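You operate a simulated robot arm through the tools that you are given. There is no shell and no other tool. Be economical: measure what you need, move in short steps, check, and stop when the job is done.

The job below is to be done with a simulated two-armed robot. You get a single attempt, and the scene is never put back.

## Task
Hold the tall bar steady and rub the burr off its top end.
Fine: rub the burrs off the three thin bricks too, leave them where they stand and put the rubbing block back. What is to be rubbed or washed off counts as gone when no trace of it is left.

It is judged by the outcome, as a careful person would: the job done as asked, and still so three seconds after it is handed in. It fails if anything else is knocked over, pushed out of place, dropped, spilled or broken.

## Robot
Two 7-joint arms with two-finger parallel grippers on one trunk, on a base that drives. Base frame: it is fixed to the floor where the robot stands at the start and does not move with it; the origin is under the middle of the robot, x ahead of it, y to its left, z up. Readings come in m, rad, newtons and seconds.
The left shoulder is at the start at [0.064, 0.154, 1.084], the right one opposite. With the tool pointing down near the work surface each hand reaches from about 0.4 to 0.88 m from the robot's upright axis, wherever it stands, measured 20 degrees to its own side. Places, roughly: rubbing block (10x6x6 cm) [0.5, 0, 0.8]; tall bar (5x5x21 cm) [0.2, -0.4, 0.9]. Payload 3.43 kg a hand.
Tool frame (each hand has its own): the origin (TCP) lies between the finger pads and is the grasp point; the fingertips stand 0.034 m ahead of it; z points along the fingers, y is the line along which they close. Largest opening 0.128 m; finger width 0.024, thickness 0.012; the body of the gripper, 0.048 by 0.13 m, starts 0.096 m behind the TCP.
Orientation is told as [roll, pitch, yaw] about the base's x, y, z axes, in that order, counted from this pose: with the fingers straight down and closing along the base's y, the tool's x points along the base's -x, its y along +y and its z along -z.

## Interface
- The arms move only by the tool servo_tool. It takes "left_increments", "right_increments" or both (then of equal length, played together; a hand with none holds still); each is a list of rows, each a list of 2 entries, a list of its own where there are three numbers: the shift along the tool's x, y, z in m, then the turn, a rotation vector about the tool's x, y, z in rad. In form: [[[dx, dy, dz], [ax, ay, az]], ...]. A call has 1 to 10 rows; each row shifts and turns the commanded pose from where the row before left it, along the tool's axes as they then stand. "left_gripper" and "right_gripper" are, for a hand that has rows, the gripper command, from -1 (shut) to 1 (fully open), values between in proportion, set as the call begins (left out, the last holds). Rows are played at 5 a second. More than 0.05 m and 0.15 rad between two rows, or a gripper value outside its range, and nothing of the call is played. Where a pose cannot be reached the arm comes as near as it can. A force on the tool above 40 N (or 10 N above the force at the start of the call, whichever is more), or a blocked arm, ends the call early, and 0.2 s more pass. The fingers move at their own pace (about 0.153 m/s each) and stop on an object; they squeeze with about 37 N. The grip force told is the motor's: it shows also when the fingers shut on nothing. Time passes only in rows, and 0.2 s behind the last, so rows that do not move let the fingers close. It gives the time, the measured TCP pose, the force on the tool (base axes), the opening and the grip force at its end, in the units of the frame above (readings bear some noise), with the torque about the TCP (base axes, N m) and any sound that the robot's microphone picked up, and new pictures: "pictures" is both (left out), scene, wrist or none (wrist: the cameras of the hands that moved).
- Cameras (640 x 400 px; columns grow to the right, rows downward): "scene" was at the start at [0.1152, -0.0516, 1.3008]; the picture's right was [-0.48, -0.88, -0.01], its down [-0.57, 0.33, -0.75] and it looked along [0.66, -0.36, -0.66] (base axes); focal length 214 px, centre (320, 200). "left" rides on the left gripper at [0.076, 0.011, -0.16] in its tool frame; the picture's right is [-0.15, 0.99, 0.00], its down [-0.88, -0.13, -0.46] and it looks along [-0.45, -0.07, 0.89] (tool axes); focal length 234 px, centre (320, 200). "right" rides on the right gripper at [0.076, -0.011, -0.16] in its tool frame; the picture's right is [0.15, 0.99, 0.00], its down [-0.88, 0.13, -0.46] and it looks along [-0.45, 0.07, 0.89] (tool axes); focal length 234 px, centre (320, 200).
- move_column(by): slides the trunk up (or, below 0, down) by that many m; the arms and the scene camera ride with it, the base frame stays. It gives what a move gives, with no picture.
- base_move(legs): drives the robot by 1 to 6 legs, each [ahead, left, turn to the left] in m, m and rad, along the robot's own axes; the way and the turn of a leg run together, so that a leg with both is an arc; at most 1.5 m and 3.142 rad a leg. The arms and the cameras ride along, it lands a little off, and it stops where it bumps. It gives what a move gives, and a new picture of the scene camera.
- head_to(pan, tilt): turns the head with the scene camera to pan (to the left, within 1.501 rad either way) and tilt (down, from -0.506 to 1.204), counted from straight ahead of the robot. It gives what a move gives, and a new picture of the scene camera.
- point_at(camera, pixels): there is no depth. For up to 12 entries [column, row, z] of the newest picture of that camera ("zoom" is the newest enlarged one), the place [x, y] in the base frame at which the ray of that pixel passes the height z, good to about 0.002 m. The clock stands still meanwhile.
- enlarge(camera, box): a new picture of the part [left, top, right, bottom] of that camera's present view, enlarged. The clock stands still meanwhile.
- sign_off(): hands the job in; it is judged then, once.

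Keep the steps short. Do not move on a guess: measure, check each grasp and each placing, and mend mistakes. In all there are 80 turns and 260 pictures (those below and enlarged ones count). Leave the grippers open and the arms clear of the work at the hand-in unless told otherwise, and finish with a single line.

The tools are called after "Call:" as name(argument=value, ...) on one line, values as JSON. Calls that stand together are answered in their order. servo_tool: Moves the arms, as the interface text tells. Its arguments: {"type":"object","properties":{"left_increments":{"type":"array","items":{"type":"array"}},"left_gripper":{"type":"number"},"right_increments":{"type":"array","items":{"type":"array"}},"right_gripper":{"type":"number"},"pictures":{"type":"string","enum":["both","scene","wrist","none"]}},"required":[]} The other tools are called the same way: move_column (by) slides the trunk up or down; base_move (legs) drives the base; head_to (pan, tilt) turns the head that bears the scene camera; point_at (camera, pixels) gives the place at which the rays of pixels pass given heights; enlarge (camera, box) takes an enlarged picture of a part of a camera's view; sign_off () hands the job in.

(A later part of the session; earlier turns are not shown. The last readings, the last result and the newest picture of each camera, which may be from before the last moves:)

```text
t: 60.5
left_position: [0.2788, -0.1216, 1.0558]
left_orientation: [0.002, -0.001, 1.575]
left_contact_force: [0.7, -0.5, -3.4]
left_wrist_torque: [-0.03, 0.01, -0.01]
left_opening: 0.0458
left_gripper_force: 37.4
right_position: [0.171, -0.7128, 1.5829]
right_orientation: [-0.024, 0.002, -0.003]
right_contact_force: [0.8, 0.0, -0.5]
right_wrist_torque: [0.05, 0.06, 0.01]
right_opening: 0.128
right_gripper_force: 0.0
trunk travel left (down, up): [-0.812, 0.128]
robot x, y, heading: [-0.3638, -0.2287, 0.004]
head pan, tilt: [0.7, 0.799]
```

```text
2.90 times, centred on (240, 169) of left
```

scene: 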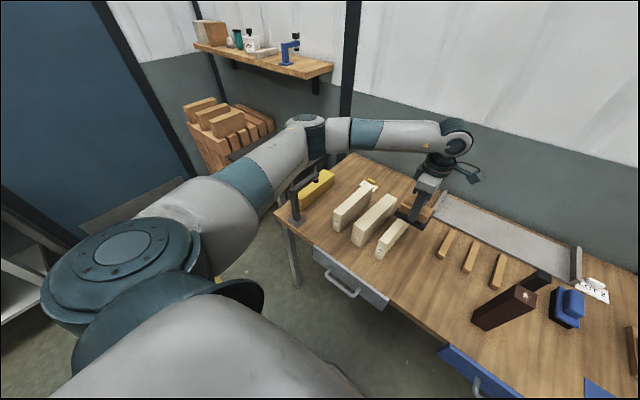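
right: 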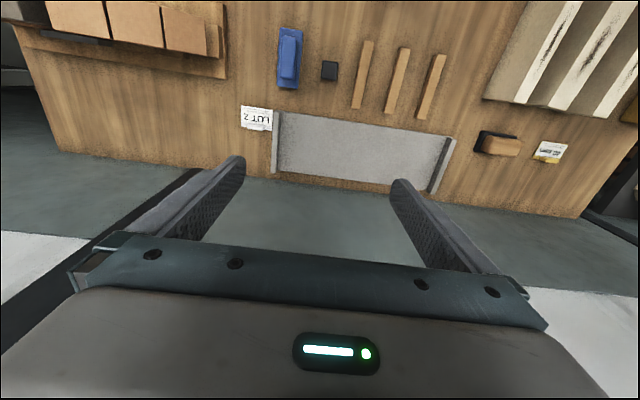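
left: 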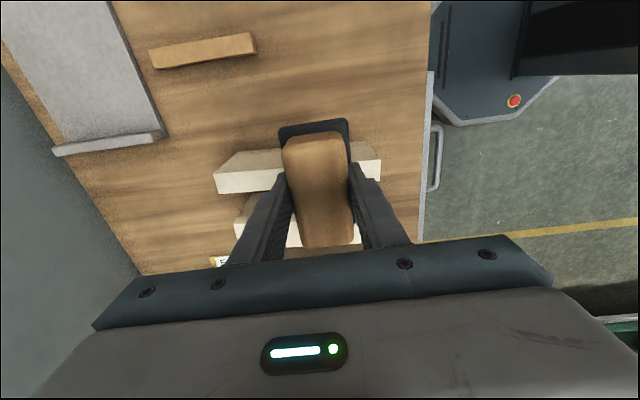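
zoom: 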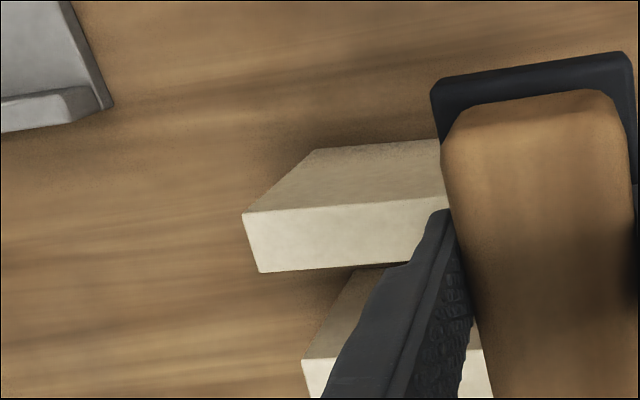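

All three bricks look clean. Now the bar. I turn the head toward it and bring the right hand down behind the bar (towards (0.08,−0.42,1.2)).

Call:
head_to(pan=-0.1, tilt=0.85)

Call:
servo_tool(right_increments=[[[0.009, 0.0288, 0.038], [-0.027, 0, 0]], [[0.009, 0.0288, 0.038], [0, 0, 0]], [[0.009, 0.0288, 0.038], [0, 0, 0]], [[0.009, 0.0288, 0.038], [0, 0, 0]], [[0.009, 0.0288, 0.038], [0, 0, 0]], [[0.009, 0.0288, 0.038], [0, 0, 0]], [[0.009, 0.0288, 0.038], [0, 0, 0]], [[0.009, 0.0288, 0.038], [0, 0, 0]], [[0.009, 0.0288, 0.038], [0, 0, 0]], [[0.009, 0.0288, 0.038], [0, 0, 0]]], right_gripper=0.6, pictures="both")

```text
t: 61.7
left_position: [0.278, -0.1209, 1.0569]
left_orientation: [0.001, -0.001, 1.575]
left_contact_force: [0.2, -0.3, -2.4]
left_wrist_torque: [-0.03, -0.01, 0.01]
left_opening: 0.0457
left_gripper_force: 37.6
right_position: [0.1689, -0.7104, 1.5839]
right_orientation: [-0.028, 0.001, -0.002]
right_contact_force: [-0.1, 0.2, 0.3]
right_wrist_torque: [-0.01, 0.01, -0.05]
right_opening: 0.128
right_gripper_force: 0.0
trunk travel left (down, up): [-0.812, 0.128]
robot x, y, heading: [-0.366, -0.2261, -0.003]
head pan, tilt: [-0.099, 0.85]
```

scene: 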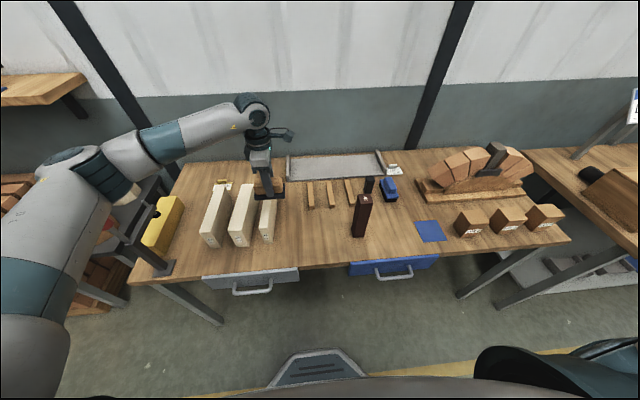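

```text
t: 63.9
left_position: [0.2803, -0.1198, 1.0551]
left_orientation: [0.004, 0.0, 1.574]
left_contact_force: [-0.5, 0.2, -2.6]
left_wrist_torque: [0.01, 0.01, -0.03]
left_opening: 0.0454
left_gripper_force: 36.7
right_position: [0.0838, -0.4255, 1.2008]
right_orientation: [-0.002, 0.004, -0.001]
right_contact_force: [0.2, 0.2, 1.4]
right_wrist_torque: [-0.03, 0.03, -0.01]
right_opening: 0.1023
right_gripper_force: 0.0
trunk travel left (down, up): [-0.812, 0.128]
robot x, y, heading: [-0.3636, -0.223, -0.002]
head pan, tilt: [-0.099, 0.85]
```

scene: 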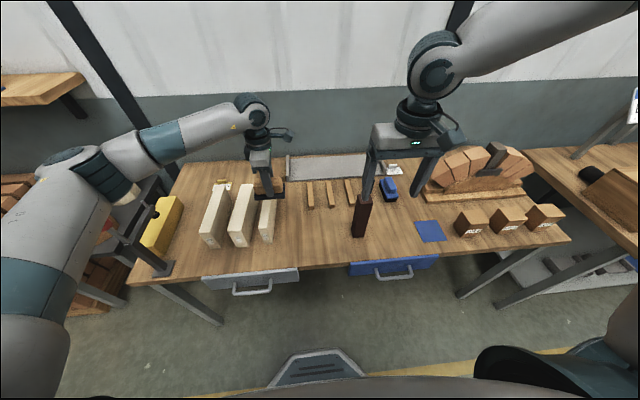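
right: 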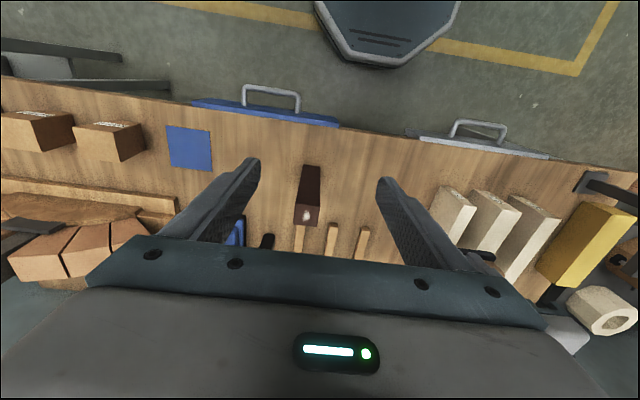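

The bar is seen in the right picture at (307,195). I enlarge and measure its top.

Call:
enlarge(camera="right", box=[256, 150, 376, 240])

```text
4.44 times, centred on (316, 195) of right
```

zoom: 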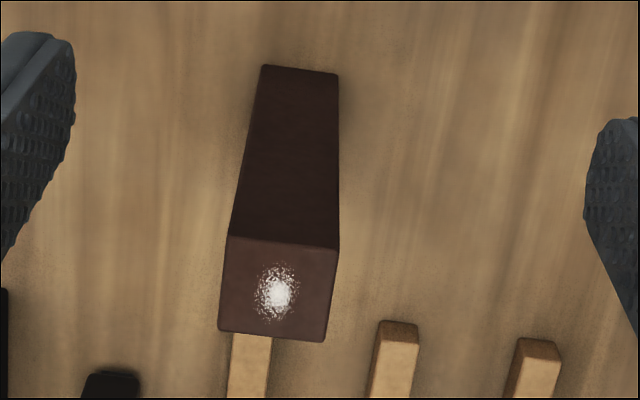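

Call:
point_at(camera="zoom", pixels=[[228, 235, 1.01], [338, 249, 1.01], [328, 341, 1.01], [219, 329, 1.01], [263, 66, 0.8], [338, 74, 0.8], [277, 292, 1.01]])

```text
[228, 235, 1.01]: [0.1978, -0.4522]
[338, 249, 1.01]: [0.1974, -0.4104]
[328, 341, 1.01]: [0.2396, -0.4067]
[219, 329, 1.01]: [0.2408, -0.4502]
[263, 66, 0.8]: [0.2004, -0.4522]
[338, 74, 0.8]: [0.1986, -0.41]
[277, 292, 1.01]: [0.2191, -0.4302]
```

Bar centre (0.219,−0.430), axis-aligned, top ≈1.01. I tilt the right hand to point forward and 30° down.

Call:
servo_tool(right_increments=[[[0, 0, 0], [0, -0.15, 0]], [[0, 0, 0], [0, -0.15, 0]], [[0, 0, 0], [0, -0.15, 0]], [[0, 0, 0], [0, -0.15, 0]], [[0, 0, 0], [0, -0.15, 0]], [[0, 0, 0], [0, -0.15, 0]], [[0, 0, 0], [0, -0.15, 0]], [[0, 0, 0], [0, 0, 0]]], pictures="scene")

```text
t: 65.7
left_position: [0.2777, -0.1194, 1.0562]
left_orientation: [0.001, 0.002, 1.577]
left_contact_force: [-0.6, 0.4, -2.5]
left_wrist_torque: [-0.03, -0.01, 0.02]
left_opening: 0.0453
left_gripper_force: 37.4
right_position: [0.2151, -0.3989, 1.2349]
right_orientation: [-0.003, -1.048, -0.004]
right_contact_force: [0.4, 0.9, -0.3]
right_wrist_torque: [-0.01, 0.0, 0.03]
right_opening: 0.1021
right_gripper_force: 0.1
right hand out of reach, approached as far as the arm can: row 3, 4, 5, 6, 7
trunk travel left (down, up): [-0.812, 0.128]
robot x, y, heading: [-0.3688, -0.2229, -0.003]
head pan, tilt: [-0.099, 0.85]
```

scene: 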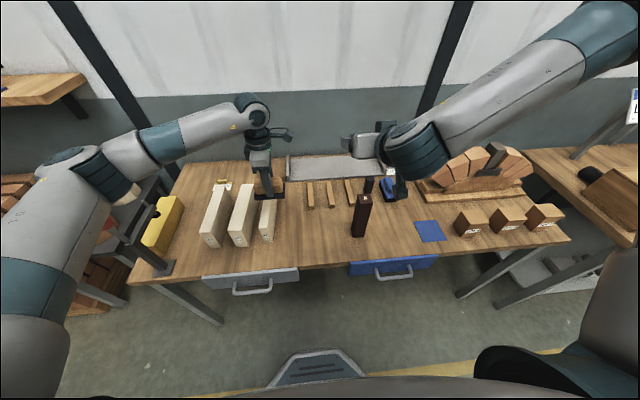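

The hand ended above the bar. It can straddle the bar coming straight down. I centre in y and lower ~0.13 m to just above the bar's top.

Call:
servo_tool(right_increments=[[[-0.002, -0.031, 0.0035], [0, 0, 0]], [[0.039, 0, 0.0224], [0, 0, 0]], [[0.039, 0, 0.0224], [0, 0, 0]], [[0.034, 0, 0.0194], [0, 0, 0]], [[0, 0, 0], [0, 0, 0]]], pictures="both")

Call:
enlarge(camera="scene", box=[300, 120, 460, 250])

```text
t: 66.9
left_position: [0.2776, -0.1187, 1.057]
left_orientation: [0.001, 0.0, 1.575]
left_contact_force: [-0.2, 0.1, -2.3]
left_wrist_torque: [-0.05, -0.03, 0.0]
left_opening: 0.0455
left_gripper_force: 36.2
right_position: [0.2182, -0.4347, 1.1128]
right_orientation: [0.002, -1.048, -0.001]
right_contact_force: [-0.6, 0.2, -0.5]
right_wrist_torque: [0.0, 0.03, -0.02]
right_opening: 0.1023
right_gripper_force: 0.0
right hand out of reach, approached as far as the arm can: row 4
trunk travel left (down, up): [-0.812, 0.128]
robot x, y, heading: [-0.3617, -0.2263, 0.002]
head pan, tilt: [-0.099, 0.85]
```

scene: 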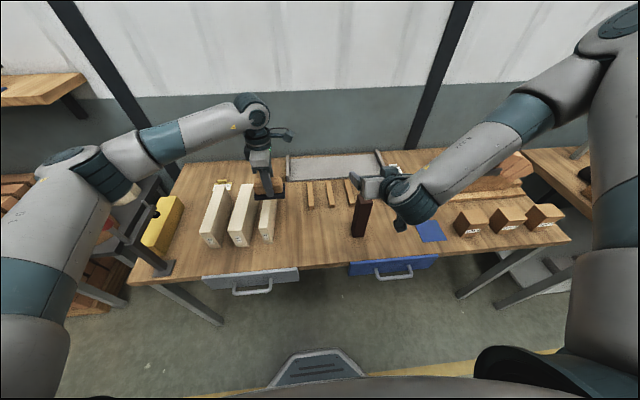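
right: 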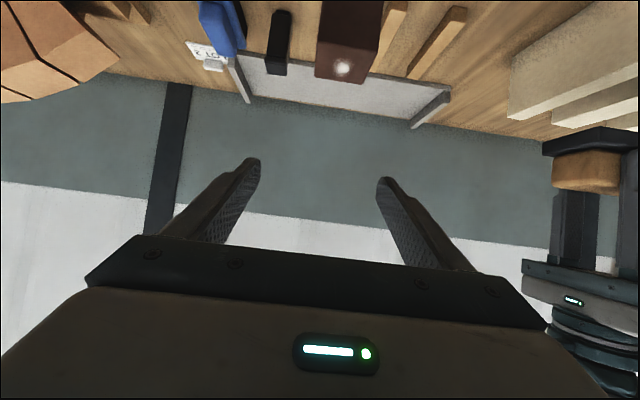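

```text
3.08 times, centred on (380, 185) of scene
```

zoom: 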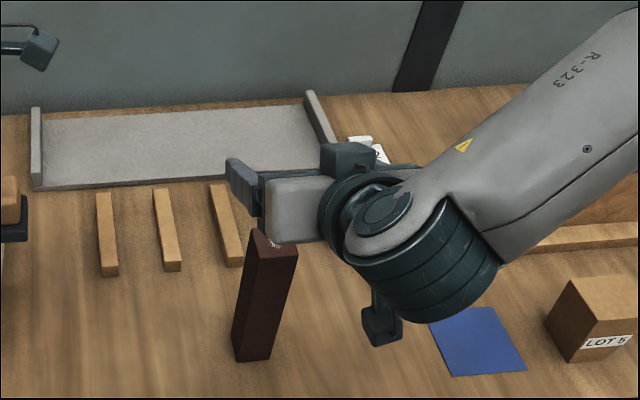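

The wrist is at its limit here. Driving back and right gives the right arm a natural forward reach; both hands are above everything. Drive to ≈(−0.52,−0.38).

Call:
base_move(legs=[[-0.16, -0.155, 0]])

```text
t: 68.6
left_position: [0.1166, -0.2736, 1.0561]
left_orientation: [0.002, 0.002, 1.576]
left_contact_force: [0.6, -0.3, -2.7]
left_wrist_torque: [-0.02, 0.01, 0.02]
left_opening: 0.0453
left_gripper_force: 37.3
right_position: [0.0559, -0.5891, 1.1118]
right_orientation: [-0.003, -1.045, 0.0]
right_contact_force: [0.0, -0.2, 0.6]
right_wrist_torque: [-0.02, 0.0, 0.02]
right_opening: 0.1024
right_gripper_force: 0.0
trunk travel left (down, up): [-0.812, 0.128]
robot x, y, heading: [-0.5266, -0.3772, -0.001]
head pan, tilt: [-0.099, 0.85]
```

scene: 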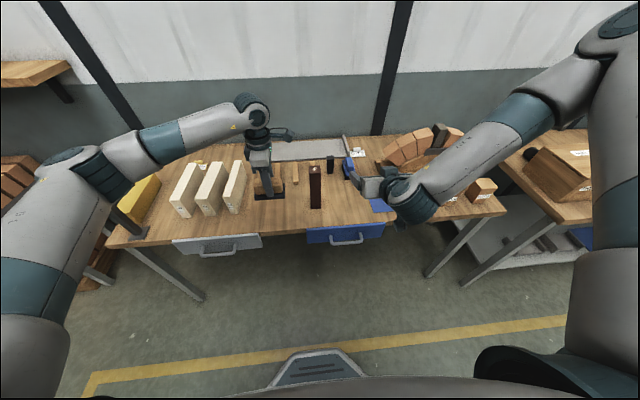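

I shift the left hand 0.1 m left out of the way while the right goes to the approach pose behind the bar.

Call:
servo_tool(left_increments=[[[-0.02, 0, -0.01], [0, 0, 0]], [[-0.02, 0, -0.01], [0, 0, 0]], [[-0.02, 0, -0.01], [0, 0, 0]], [[-0.02, 0, -0.01], [0, 0, 0]], [[-0.02, 0, -0.01], [0, 0, 0]], [[0, 0, 0], [0, 0, 0]]], right_increments=[[[0.0171, 0.0318, 0.0213], [0, 0, 0]], [[0.0171, 0.0318, 0.0213], [0, 0, 0]], [[0.0171, 0.0318, 0.0213], [0, 0, 0]], [[0.0171, 0.0318, 0.0213], [0, 0, 0]], [[0.0171, 0.0318, 0.0213], [0, 0, 0]], [[0, 0, 0], [0, 0, 0]]], pictures="both")

```text
t: 70.0
left_position: [0.1147, -0.1749, 1.1065]
left_orientation: [0.001, -0.001, 1.575]
left_contact_force: [-0.1, -0.1, -3.0]
left_wrist_torque: [0.01, 0.02, -0.02]
left_opening: 0.0458
left_gripper_force: 37.3
right_position: [0.0855, -0.5849, 1.1141]
right_orientation: [0.003, -1.046, -0.002]
right_contact_force: [-0.8, 0.1, 0.4]
right_wrist_torque: [-0.02, -0.01, 0.02]
right_opening: 0.1025
right_gripper_force: 0.0
right hand out of reach, approached as far as the arm can: row 1, 2, 3, 4, 5
trunk travel left (down, up): [-0.812, 0.128]
robot x, y, heading: [-0.5264, -0.3803, -0.009]
head pan, tilt: [-0.099, 0.85]
```

scene: 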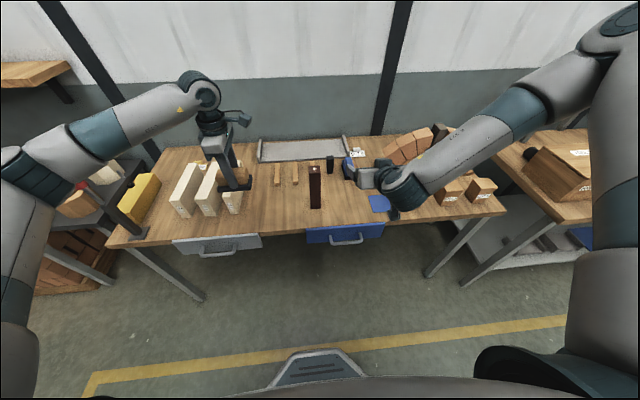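
right: 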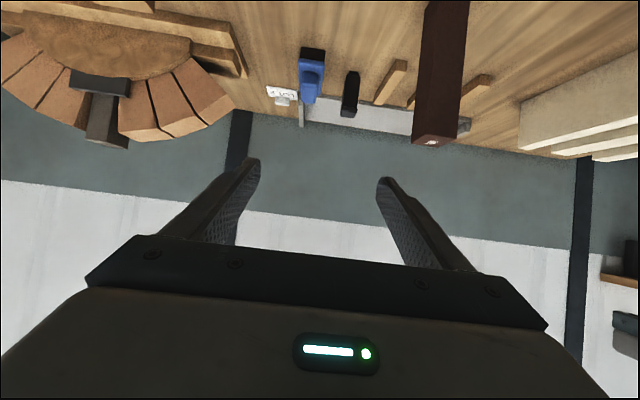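
left: 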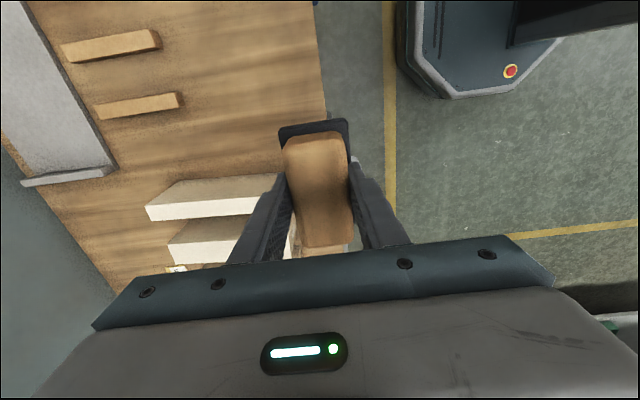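

The right wrist is at a limit when close in; I extend it forward to above the bar at this height (7 cm clearance) to open the elbow.

Call:
servo_tool(right_increments=[[[-0.0133, 0.031, 0.0233], [0, 0, 0]], [[-0.0133, 0.031, 0.0233], [0, 0, 0]], [[-0.0133, 0.031, 0.0233], [0, 0, 0]], [[-0.0133, 0.031, 0.0233], [0, 0, 0]], [[-0.0133, 0.031, 0.0233], [0, 0, 0]], [[0, 0, 0], [0, 0, 0]]], pictures="both")

```text
t: 71.4
left_position: [0.1153, -0.1739, 1.1063]
left_orientation: [0.002, 0.0, 1.575]
left_contact_force: [-0.3, 0.7, -2.5]
left_wrist_torque: [0.01, 0.0, 0.01]
left_opening: 0.0455
left_gripper_force: 36.8
right_position: [0.1945, -0.5471, 1.193]
right_orientation: [0.002, -1.047, -0.001]
right_contact_force: [-0.9, 0.2, 0.9]
right_wrist_torque: [-0.02, -0.03, -0.03]
right_opening: 0.1024
right_gripper_force: 0.1
right hand out of reach, approached as far as the arm can: row 1, 2, 3, 4, 5
trunk travel left (down, up): [-0.812, 0.128]
robot x, y, heading: [-0.5283, -0.3785, -0.006]
head pan, tilt: [-0.099, 0.85]
```

scene: 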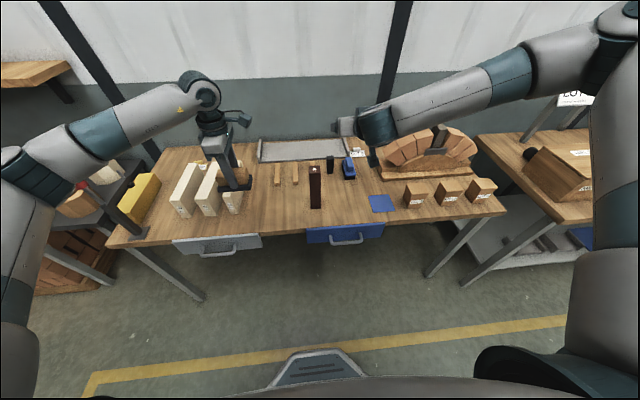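
right: 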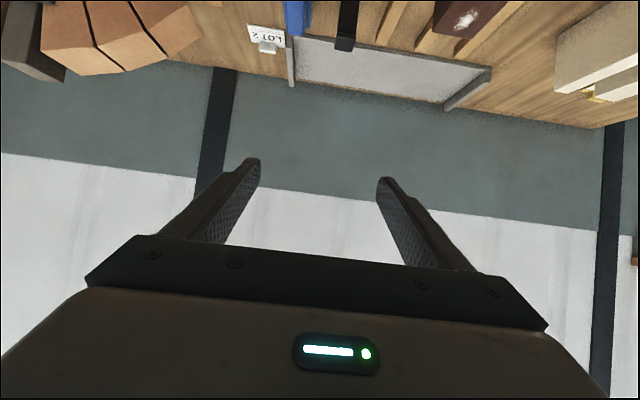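

The forearm comes from the right, so I turn the hand to point left instead (closing along x): 1.5 rad about the vertical.

Call:
servo_tool(right_increments=[[[0, 0, 0], [-0.1295, 0, -0.0742]], [[0, 0, 0], [-0.1295, 0, -0.0742]], [[0, 0, 0], [-0.1295, 0, -0.0742]], [[0, 0, 0], [-0.1295, 0, -0.0742]], [[0, 0, 0], [-0.1295, 0, -0.0742]], [[0, 0, 0], [-0.1295, 0, -0.0742]], [[0, 0, 0], [-0.1295, 0, -0.0742]], [[0, 0, 0], [-0.1295, 0, -0.0742]], [[0, 0, 0], [-0.1295, 0, -0.0742]], [[0, 0, 0], [-0.1295, 0, -0.0742]]], pictures="both")

```text
t: 73.6
left_position: [0.116, -0.1747, 1.1065]
left_orientation: [0.004, 0.002, 1.575]
left_contact_force: [-0.3, 0.4, -2.7]
left_wrist_torque: [-0.03, 0.0, 0.01]
left_opening: 0.0455
left_gripper_force: 37.2
right_position: [0.1934, -0.5474, 1.1904]
right_orientation: [0.01, -1.051, 1.483]
right_contact_force: [-0.6, 0.8, 0.3]
right_wrist_torque: [0.0, 0.04, -0.01]
right_opening: 0.1025
right_gripper_force: 0.1
trunk travel left (down, up): [-0.812, 0.128]
robot x, y, heading: [-0.5288, -0.3793, -0.004]
head pan, tilt: [-0.099, 0.85]
```

scene: 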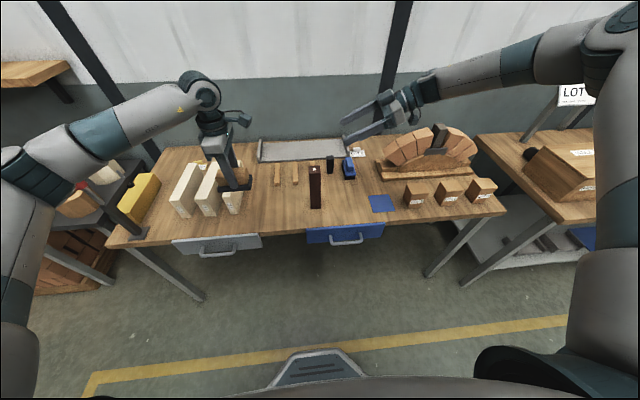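
right: 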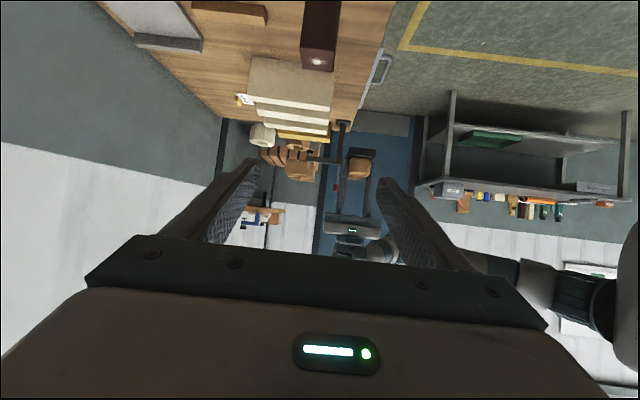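

This pose is comfortable. I finish the turn (0.09 rad) and go to the approach pose right of the bar, ≈(0.219,−0.55,0.98).

Call:
servo_tool(right_increments=[[[0, 0, 0], [-0.0763, 0, -0.0437]], [[0.0369, -0.0052, 0.0201], [0, 0, 0]], [[0.0369, -0.0052, 0.0201], [0, 0, 0]], [[0.0369, -0.0052, 0.0201], [0, 0, 0]], [[0.0369, -0.0052, 0.0201], [0, 0, 0]], [[0.0369, -0.0052, 0.0201], [0, 0, 0]], [[0, 0, 0], [0, 0, 0]]], pictures="both")

Call:
enlarge(camera="scene", box=[290, 90, 510, 228])

```text
t: 75.2
left_position: [0.1157, -0.1754, 1.106]
left_orientation: [0.002, 0.002, 1.573]
left_contact_force: [1.3, -0.5, -2.6]
left_wrist_torque: [0.02, -0.02, 0.01]
left_opening: 0.0459
left_gripper_force: 37.0
right_position: [0.1057, -0.5817, 1.0799]
right_orientation: [0.007, -1.049, 1.572]
right_contact_force: [-0.3, 0.2, 0.1]
right_wrist_torque: [-0.03, 0.01, 0.0]
right_opening: 0.1024
right_gripper_force: 0.1
right hand out of reach, approached as far as the arm can: row 1, 2, 3, 4, 5, 6
trunk travel left (down, up): [-0.812, 0.128]
robot x, y, heading: [-0.5252, -0.3798, -0.001]
head pan, tilt: [-0.099, 0.85]
```

scene: 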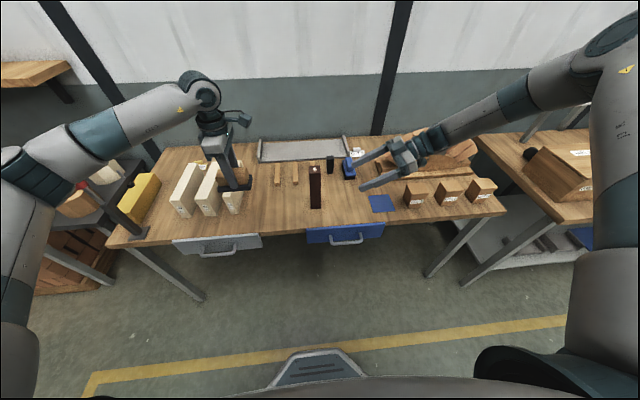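
right: 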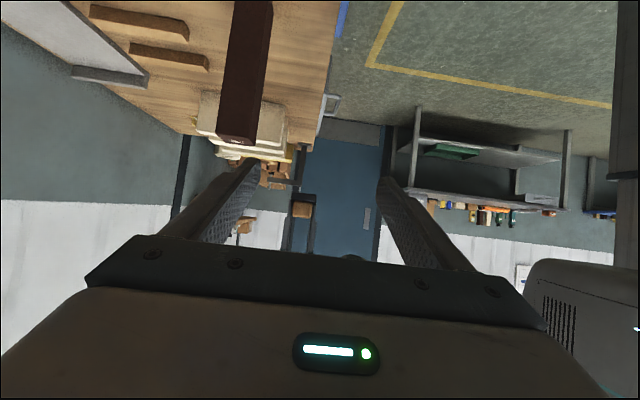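

```text
2.90 times, centred on (400, 159) of scene
```

zoom: 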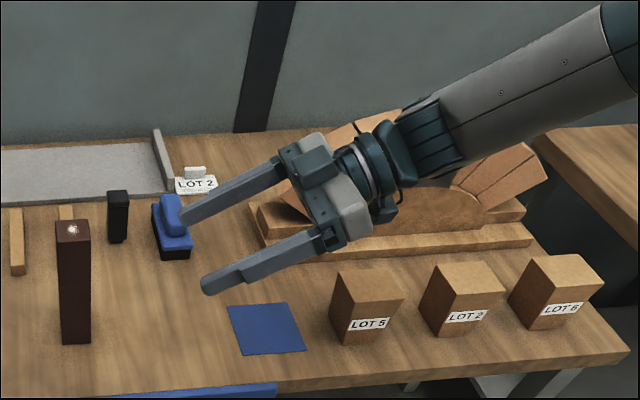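

Out of x-reach from here. I drive forward 0.12 m; both hands stay above everything.

Call:
base_move(legs=[[0.12, 0, 0]])

```text
t: 76.4
left_position: [0.2325, -0.1761, 1.1063]
left_orientation: [0.001, 0.0, 1.573]
left_contact_force: [-0.4, -0.3, -3.2]
left_wrist_torque: [-0.01, 0.0, 0.04]
left_opening: 0.0456
left_gripper_force: 37.1
right_position: [0.2231, -0.5837, 1.0804]
right_orientation: [0.006, -1.051, 1.573]
right_contact_force: [-0.3, -0.2, -0.7]
right_wrist_torque: [0.01, 0.0, 0.02]
right_opening: 0.1026
right_gripper_force: 0.0
trunk travel left (down, up): [-0.812, 0.128]
robot x, y, heading: [-0.4096, -0.3839, -0.003]
head pan, tilt: [-0.099, 0.85]
```

scene: 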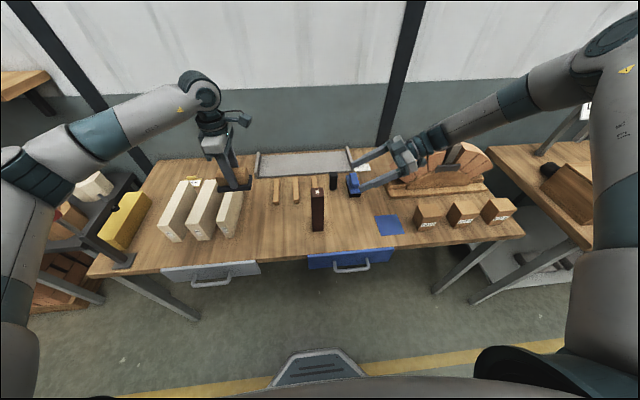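

Call:
servo_tool(right_increments=[[[0.024, 0.0013, 0.0252], [0, 0, 0]], [[0.024, 0.0013, 0.0252], [0, 0, 0]], [[0.024, 0.0013, 0.0252], [0, 0, 0]], [[0, 0, 0], [0, 0, 0]]], pictures="both")

Call:
enlarge(camera="scene", box=[290, 100, 510, 238])

```text
t: 77.4
left_position: [0.2357, -0.1747, 1.1062]
left_orientation: [0.001, 0.001, 1.573]
left_contact_force: [-0.6, -0.6, -2.4]
left_wrist_torque: [-0.01, -0.03, -0.01]
left_opening: 0.0455
left_gripper_force: 36.2
right_position: [0.1724, -0.5716, 1.0459]
right_orientation: [0.006, -1.05, 1.572]
right_contact_force: [-0.6, 0.3, -0.2]
right_wrist_torque: [-0.02, 0.0, -0.04]
right_opening: 0.1027
right_gripper_force: 0.1
right hand out of reach, approached as far as the arm can: row 1, 2, 3
trunk travel left (down, up): [-0.812, 0.128]
robot x, y, heading: [-0.411, -0.3801, -0.003]
head pan, tilt: [-0.099, 0.85]
```

scene: 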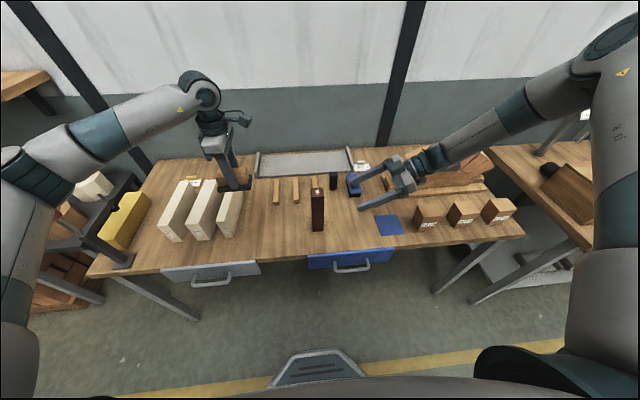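
right: 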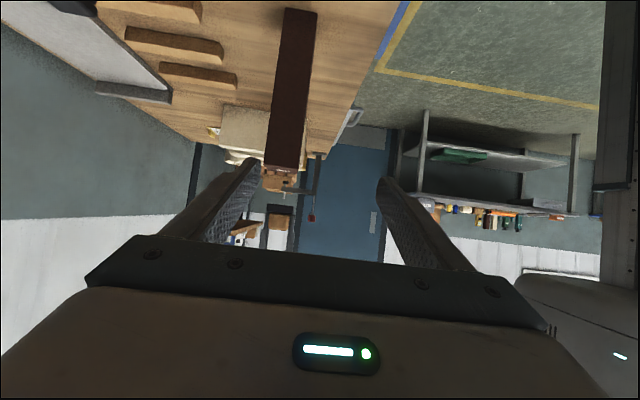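

```text
2.90 times, centred on (400, 169) of scene
```

zoom: 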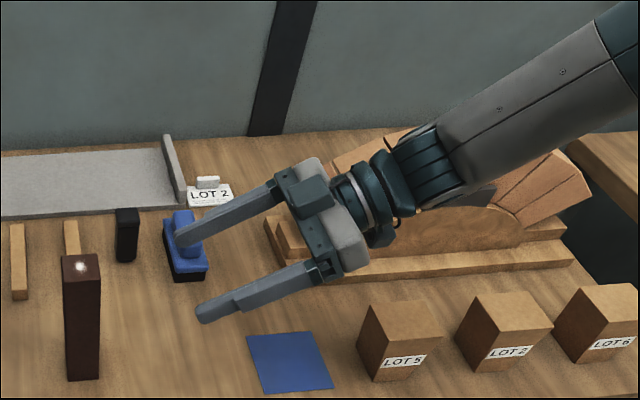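

The right arm is nearly straight; lowering the trunk helps. First I take the left hand toward the bar (y≈−0.30) so its elbow leaves the clamp side, and look left.

Call:
servo_tool(left_increments=[[[0.0417, 0.0057, -0.015], [0, 0, 0]], [[0.0417, 0.0057, -0.015], [0, 0, 0]], [[0.0417, 0.0057, -0.015], [0, 0, 0]], [[0, 0, 0], [0, 0, 0]]], pictures="none")

Call:
head_to(pan=0.6, tilt=0.9)

```text
t: 78.4
left_position: [0.2168, -0.3005, 1.1498]
left_orientation: [0.002, 0.002, 1.575]
left_contact_force: [-0.4, -0.2, -1.9]
left_wrist_torque: [-0.04, -0.04, -0.04]
left_opening: 0.0456
left_gripper_force: 36.3
right_position: [0.1739, -0.5718, 1.0468]
right_orientation: [0.004, -1.049, 1.57]
right_contact_force: [-0.8, -0.3, 0.0]
right_wrist_torque: [-0.02, -0.01, -0.01]
right_opening: 0.1027
right_gripper_force: 0.0
trunk travel left (down, up): [-0.812, 0.128]
robot x, y, heading: [-0.4078, -0.3807, -0.003]
head pan, tilt: [-0.099, 0.85]
```

```text
t: 79.5
left_position: [0.2162, -0.3012, 1.1497]
left_orientation: [0.002, 0.001, 1.573]
left_contact_force: [-1.2, -1.0, -3.1]
left_wrist_torque: [0.0, 0.0, 0.0]
left_opening: 0.0454
left_gripper_force: 37.3
right_position: [0.1742, -0.5717, 1.0455]
right_orientation: [0.008, -1.05, 1.572]
right_contact_force: [0.4, 0.8, -0.9]
right_wrist_torque: [-0.02, 0.01, -0.02]
right_opening: 0.1024
right_gripper_force: 0.0
trunk travel left (down, up): [-0.812, 0.128]
robot x, y, heading: [-0.4067, -0.3779, -0.006]
head pan, tilt: [0.6, 0.901]
```

scene: 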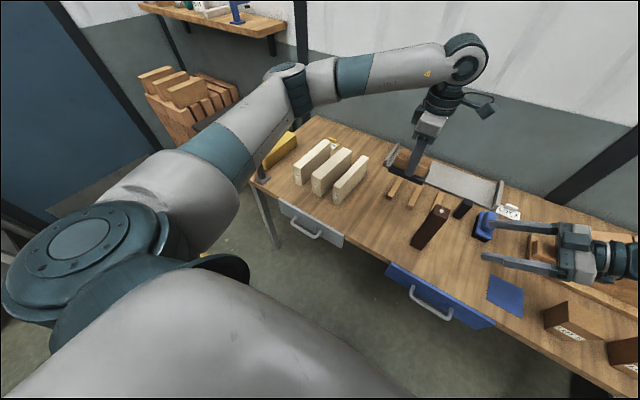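

The left elbow is well short of the clamp now. I lower the trunk 0.13 m.

Call:
move_column(by=-0.13)

Call:
head_to(pan=-0.1, tilt=0.85)

```text
t: 81.1
left_position: [0.2173, -0.3014, 1.0213]
left_orientation: [0.001, 0.002, 1.572]
left_contact_force: [-0.7, 0.5, -2.3]
left_wrist_torque: [0.02, 0.0, -0.01]
left_opening: 0.0457
left_gripper_force: 36.4
right_position: [0.1746, -0.5713, 0.9171]
right_orientation: [0.004, -1.049, 1.573]
right_contact_force: [0.9, -0.3, 0.1]
right_wrist_torque: [-0.02, -0.01, 0.0]
right_opening: 0.1025
right_gripper_force: 0.1
trunk travel left (down, up): [-0.682, 0.258]
robot x, y, heading: [-0.4062, -0.38, -0.004]
head pan, tilt: [0.6, 0.901]
```

```text
t: 82.1
left_position: [0.2171, -0.3009, 1.0191]
left_orientation: [0.001, 0.0, 1.571]
left_contact_force: [0.3, 0.1, -2.8]
left_wrist_torque: [-0.03, 0.01, -0.03]
left_opening: 0.0453
left_gripper_force: 37.1
right_position: [0.1747, -0.5725, 0.9156]
right_orientation: [0.006, -1.048, 1.574]
right_contact_force: [-0.1, -0.7, -0.6]
right_wrist_torque: [-0.01, 0.01, -0.02]
right_opening: 0.1025
right_gripper_force: 0.1
trunk travel left (down, up): [-0.682, 0.258]
robot x, y, heading: [-0.405, -0.3805, -0.007]
head pan, tilt: [-0.099, 0.85]
```

scene: 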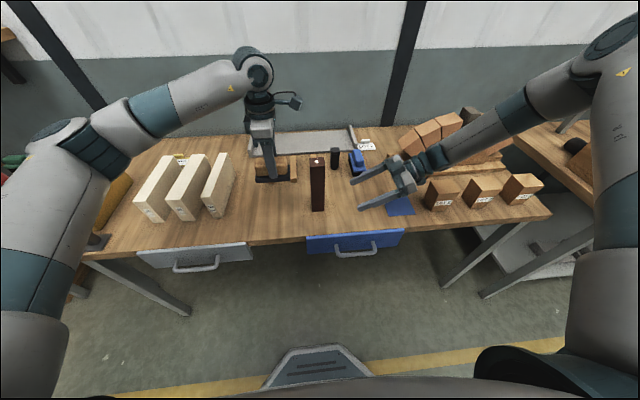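

Call:
enlarge(camera="scene", box=[300, 100, 560, 240])

Call:
point_at(camera="scene", pixels=[[430, 208, 0.8], [425, 185, 0.88], [445, 177, 0.88], [352, 160, 0.86], [352, 182, 0.86], [365, 203, 0.9], [405, 145, 0.9]])

```text
2.46 times, centred on (430, 170) of scene
```

zoom: 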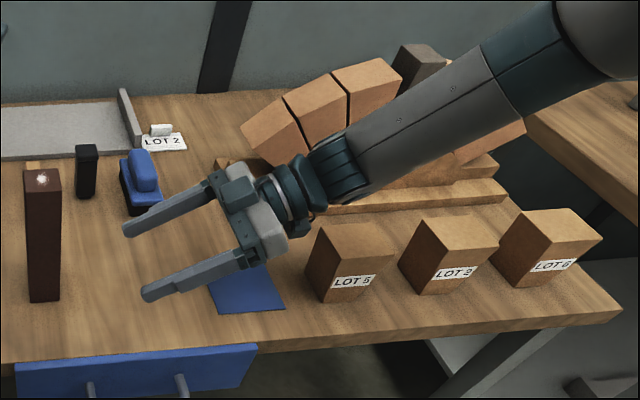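

```text
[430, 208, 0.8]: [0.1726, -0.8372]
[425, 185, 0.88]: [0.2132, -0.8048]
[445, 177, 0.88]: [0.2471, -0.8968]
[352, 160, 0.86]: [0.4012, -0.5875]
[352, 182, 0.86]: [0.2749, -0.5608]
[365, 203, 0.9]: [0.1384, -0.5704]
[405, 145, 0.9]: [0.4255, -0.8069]
```

Boxes and arch are clear of the hand. I shift +0.044 m in x, then approach half way.

Call:
servo_tool(right_increments=[[[0, -0.022, 0], [0, 0, 0]], [[0, -0.022, 0], [0, 0, 0]], [[-0.0177, 0, 0.0308], [0, 0, 0]], [[0, 0, 0], [0, 0, 0]]], pictures="both")

Call:
enlarge(camera="scene", box=[300, 100, 560, 240])

```text
t: 83.1
left_position: [0.2175, -0.3021, 1.0195]
left_orientation: [0.002, -0.002, 1.573]
left_contact_force: [-0.1, 0.1, -3.7]
left_wrist_torque: [0.02, 0.0, -0.02]
left_opening: 0.0455
left_gripper_force: 37.6
right_position: [0.1988, -0.543, 0.9413]
right_orientation: [0.005, -1.048, 1.571]
right_contact_force: [0.8, -0.2, -0.2]
right_wrist_torque: [0.0, 0.02, -0.02]
right_opening: 0.1024
right_gripper_force: 0.1
right hand out of reach, approached as far as the arm can: row 1, 2, 3
trunk travel left (down, up): [-0.682, 0.258]
robot x, y, heading: [-0.4079, -0.3815, 0.0]
head pan, tilt: [-0.099, 0.85]
```

scene: 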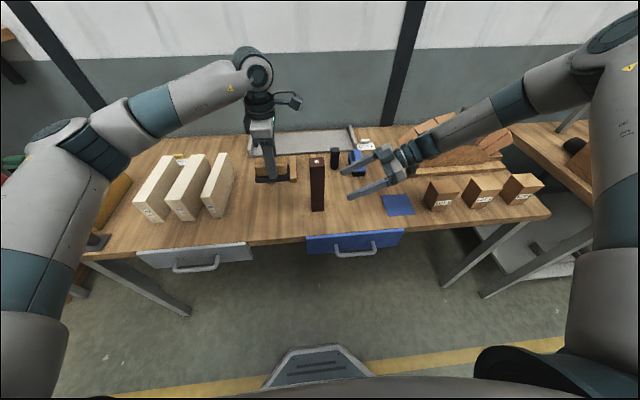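
right: 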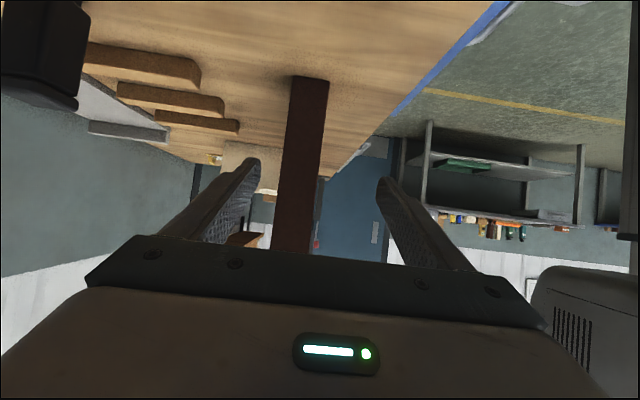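

```text
2.46 times, centred on (430, 170) of scene
```

zoom: 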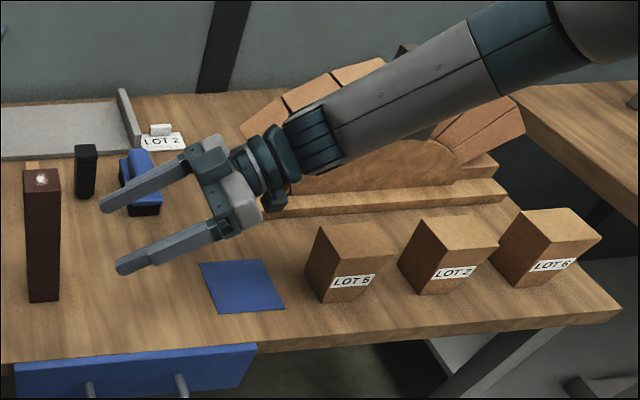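

The wrist limits here; a steeper hand (≈45° down) should relieve it. I tilt 0.26 rad and correct x, then check.

Call:
servo_tool(right_increments=[[[0, 0, 0], [0, 0.13, 0]], [[0, 0, 0], [0, 0.13, 0]], [[0, -0.02, 0], [0, 0, 0]], [[0.018, 0, 0.018], [0, 0, 0]], [[0, 0, 0], [0, 0, 0]]], pictures="none")

```text
t: 84.3
left_position: [0.2172, -0.3, 1.0203]
left_orientation: [0.001, 0.003, 1.572]
left_contact_force: [0.6, -0.5, -2.3]
left_wrist_torque: [-0.06, -0.01, -0.03]
left_opening: 0.0454
left_gripper_force: 36.5
right_position: [0.2145, -0.547, 0.9218]
right_orientation: [0.002, -0.79, 1.574]
right_contact_force: [-1.6, -0.4, -0.2]
right_wrist_torque: [0.01, 0.02, 0.0]
right_opening: 0.1025
right_gripper_force: 0.0
right hand out of reach, approached as far as the arm can: row 4
trunk travel left (down, up): [-0.682, 0.258]
robot x, y, heading: [-0.4054, -0.3796, -0.005]
head pan, tilt: [-0.099, 0.85]
```

Call:
servo_tool(right_increments=[[[-0.0207, -0.002, 0.0207], [0, 0, 0]], [[-0.0207, -0.002, 0.0207], [0, 0, 0]], [[0, 0, 0], [0, 0, 0]]], pictures="both")

Call:
enlarge(camera="scene", box=[260, 100, 460, 240])

```text
t: 85.1
left_position: [0.2166, -0.3018, 1.0204]
left_orientation: [0.001, -0.002, 1.572]
left_contact_force: [-0.1, -0.6, -2.8]
left_wrist_torque: [-0.04, -0.02, 0.02]
left_opening: 0.0455
left_gripper_force: 37.5
right_position: [0.202, -0.5008, 0.9399]
right_orientation: [0.002, -0.789, 1.574]
right_contact_force: [-0.3, 0.7, -0.2]
right_wrist_torque: [-0.01, -0.02, 0.01]
right_opening: 0.1028
right_gripper_force: 0.1
right hand out of reach, approached as far as the arm can: row 1, 2
trunk travel left (down, up): [-0.682, 0.258]
robot x, y, heading: [-0.407, -0.3786, -0.007]
head pan, tilt: [-0.099, 0.85]
```

scene: 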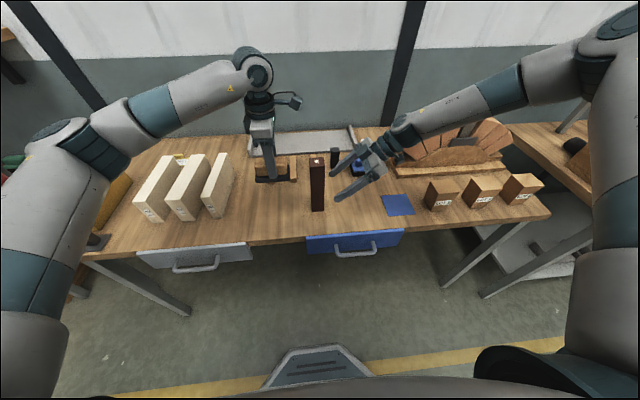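
right: 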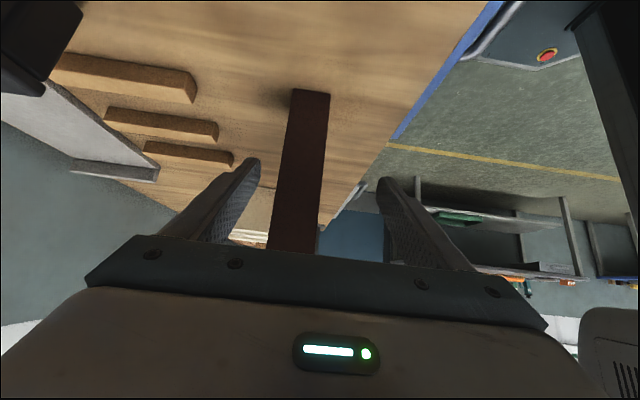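

```text
2.86 times, centred on (360, 170) of scene
```

zoom: 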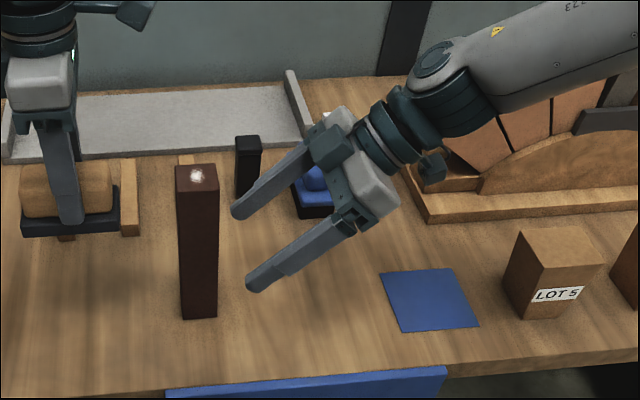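

I let the base carry the hand in instead: trunk down 0.03, then base left 0.071 and ahead 0.017 (fingers ±5 cm straddle the bar's ±2.2 cm).

Call:
move_column(by=-0.03)

Call:
base_move(legs=[[0.017, 0, 0], [0, 0.04, 0]])

```text
t: 85.9
left_position: [0.2172, -0.3015, 0.9911]
left_orientation: [0.002, 0.004, 1.573]
left_contact_force: [0.2, 0.1, -3.3]
left_wrist_torque: [0.03, 0.01, 0.01]
left_opening: 0.0457
left_gripper_force: 37.0
right_position: [0.2015, -0.5007, 0.9103]
right_orientation: [0.004, -0.788, 1.576]
right_contact_force: [-0.2, 0.5, 1.3]
right_wrist_torque: [-0.04, -0.02, -0.05]
right_opening: 0.1022
right_gripper_force: 0.1
trunk travel left (down, up): [-0.652, 0.288]
robot x, y, heading: [-0.4089, -0.3792, -0.006]
head pan, tilt: [-0.099, 0.85]
```

```text
t: 87.1
left_position: [0.234, -0.2639, 0.9908]
left_orientation: [-0.001, 0.0, 1.573]
left_contact_force: [-1.0, 0.3, -3.5]
left_wrist_torque: [0.0, -0.01, 0.01]
left_opening: 0.0455
left_gripper_force: 37.3
right_position: [0.2185, -0.4638, 0.9103]
right_orientation: [0.001, -0.791, 1.573]
right_contact_force: [0.0, 0.0, 0.3]
right_wrist_torque: [0.05, -0.01, -0.03]
right_opening: 0.1025
right_gripper_force: 0.1
trunk travel left (down, up): [-0.652, 0.288]
robot x, y, heading: [-0.3935, -0.3388, -0.001]
head pan, tilt: [-0.099, 0.85]
```

scene: 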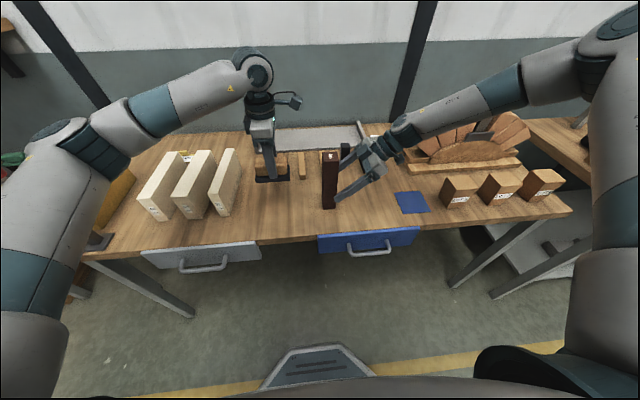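

x=0.2185 is right on. Another 0.03 m left.

Call:
base_move(legs=[[0, 0.031, 0]])

Call:
enlarge(camera="right", box=[160, 60, 480, 260])

Call:
enlarge(camera="scene", box=[270, 120, 430, 230])

```text
t: 88.0
left_position: [0.2338, -0.2361, 0.9909]
left_orientation: [0.001, -0.002, 1.569]
left_contact_force: [0.8, -0.3, -2.7]
left_wrist_torque: [0.0, 0.0, 0.01]
left_opening: 0.0456
left_gripper_force: 36.8
right_position: [0.2196, -0.4357, 0.9088]
right_orientation: [0.004, -0.79, 1.569]
right_contact_force: [-0.1, -0.7, 0.3]
right_wrist_torque: [0.04, -0.03, 0.02]
right_opening: 0.1027
right_gripper_force: 0.0
trunk travel left (down, up): [-0.652, 0.288]
robot x, y, heading: [-0.391, -0.3081, -0.009]
head pan, tilt: [-0.099, 0.85]
```

scene: 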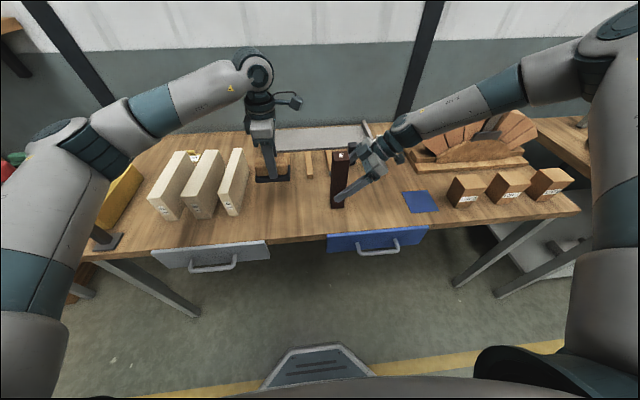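

```text
2.00 times, centred on (320, 160) of right
```

zoom: 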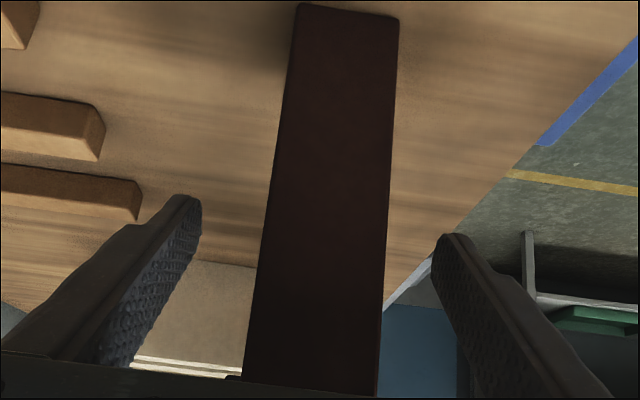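

```text
3.64 times, centred on (350, 175) of scene
```

zoom: 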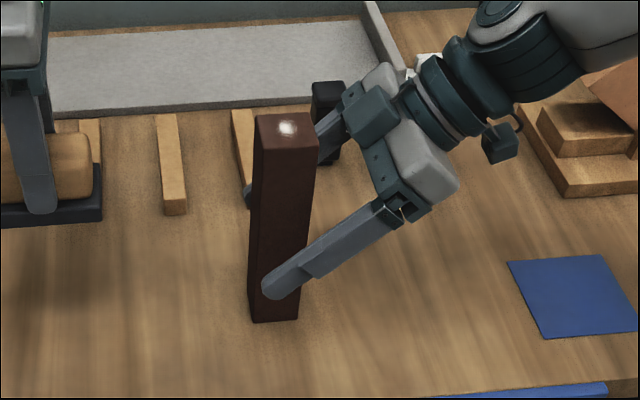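

The bar stands between the fingers, centred. I close the right gripper.

Call:
servo_tool(right_increments=[[[0, 0, 0], [0, 0, 0]], [[0, 0, 0], [0, 0, 0]]], right_gripper=-0.1, pictures="none")

Call:
servo_tool(right_increments=[[[0, 0, 0], [0, 0, 0]], [[0, 0, 0], [0, 0, 0]], [[0, 0, 0], [0, 0, 0]]], right_gripper=-1, pictures="both")

Call:
enlarge(camera="scene", box=[300, 130, 400, 220])

```text
t: 88.6
left_position: [0.2352, -0.2341, 0.9903]
left_orientation: [0.003, 0.003, 1.567]
left_contact_force: [-1.2, 0.6, -2.9]
left_wrist_torque: [-0.05, 0.01, -0.01]
left_opening: 0.0454
left_gripper_force: 36.5
right_position: [0.2191, -0.4341, 0.9094]
right_orientation: [0.004, -0.79, 1.569]
right_contact_force: [-0.6, 0.6, -0.6]
right_wrist_torque: [0.0, 0.03, 0.03]
right_opening: 0.0574
right_gripper_force: 0.0
trunk travel left (down, up): [-0.652, 0.288]
robot x, y, heading: [-0.3944, -0.3091, -0.004]
head pan, tilt: [-0.099, 0.85]
```

```text
t: 89.4
left_position: [0.2345, -0.2337, 0.9896]
left_orientation: [0.001, 0.001, 1.569]
left_contact_force: [0.1, -0.4, -2.6]
left_wrist_torque: [-0.01, -0.02, 0.02]
left_opening: 0.0455
left_gripper_force: 37.2
right_position: [0.2178, -0.4335, 0.91]
right_orientation: [0.002, -0.789, 1.571]
right_contact_force: [0.8, 0.7, 0.7]
right_wrist_torque: [-0.01, -0.23, 0.04]
right_opening: 0.0438
right_gripper_force: 37.2
trunk travel left (down, up): [-0.652, 0.288]
robot x, y, heading: [-0.3924, -0.3115, -0.002]
head pan, tilt: [-0.099, 0.85]
```

scene: 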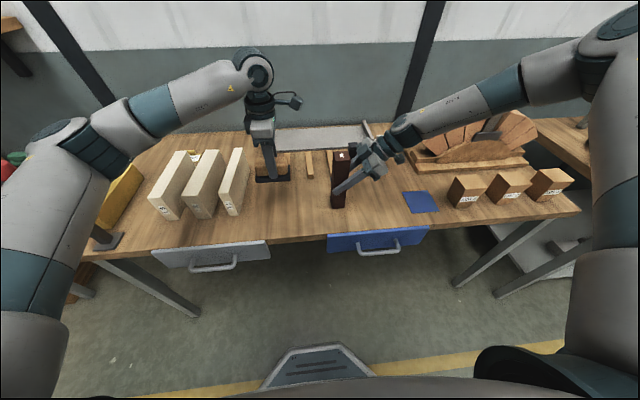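
right: 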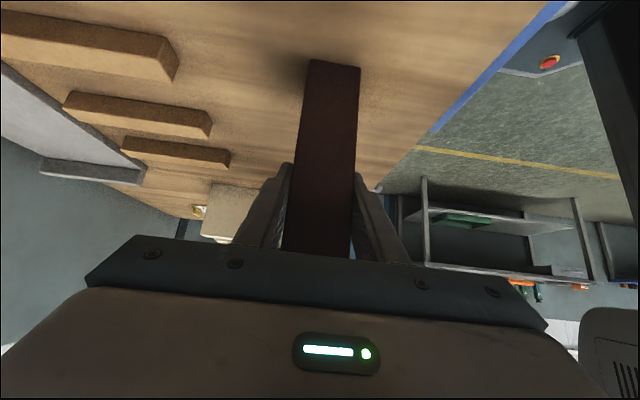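

```text
4.44 times, centred on (350, 175) of scene
```

zoom: 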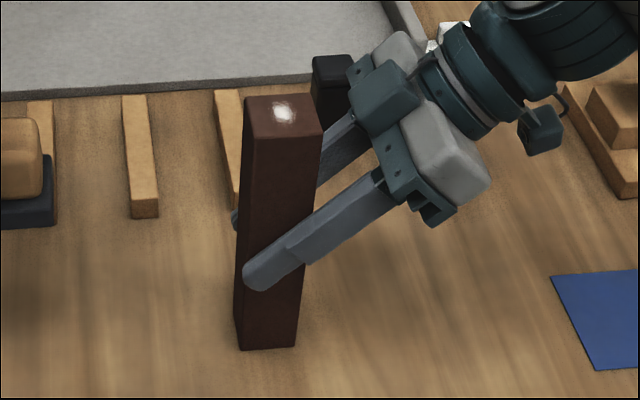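

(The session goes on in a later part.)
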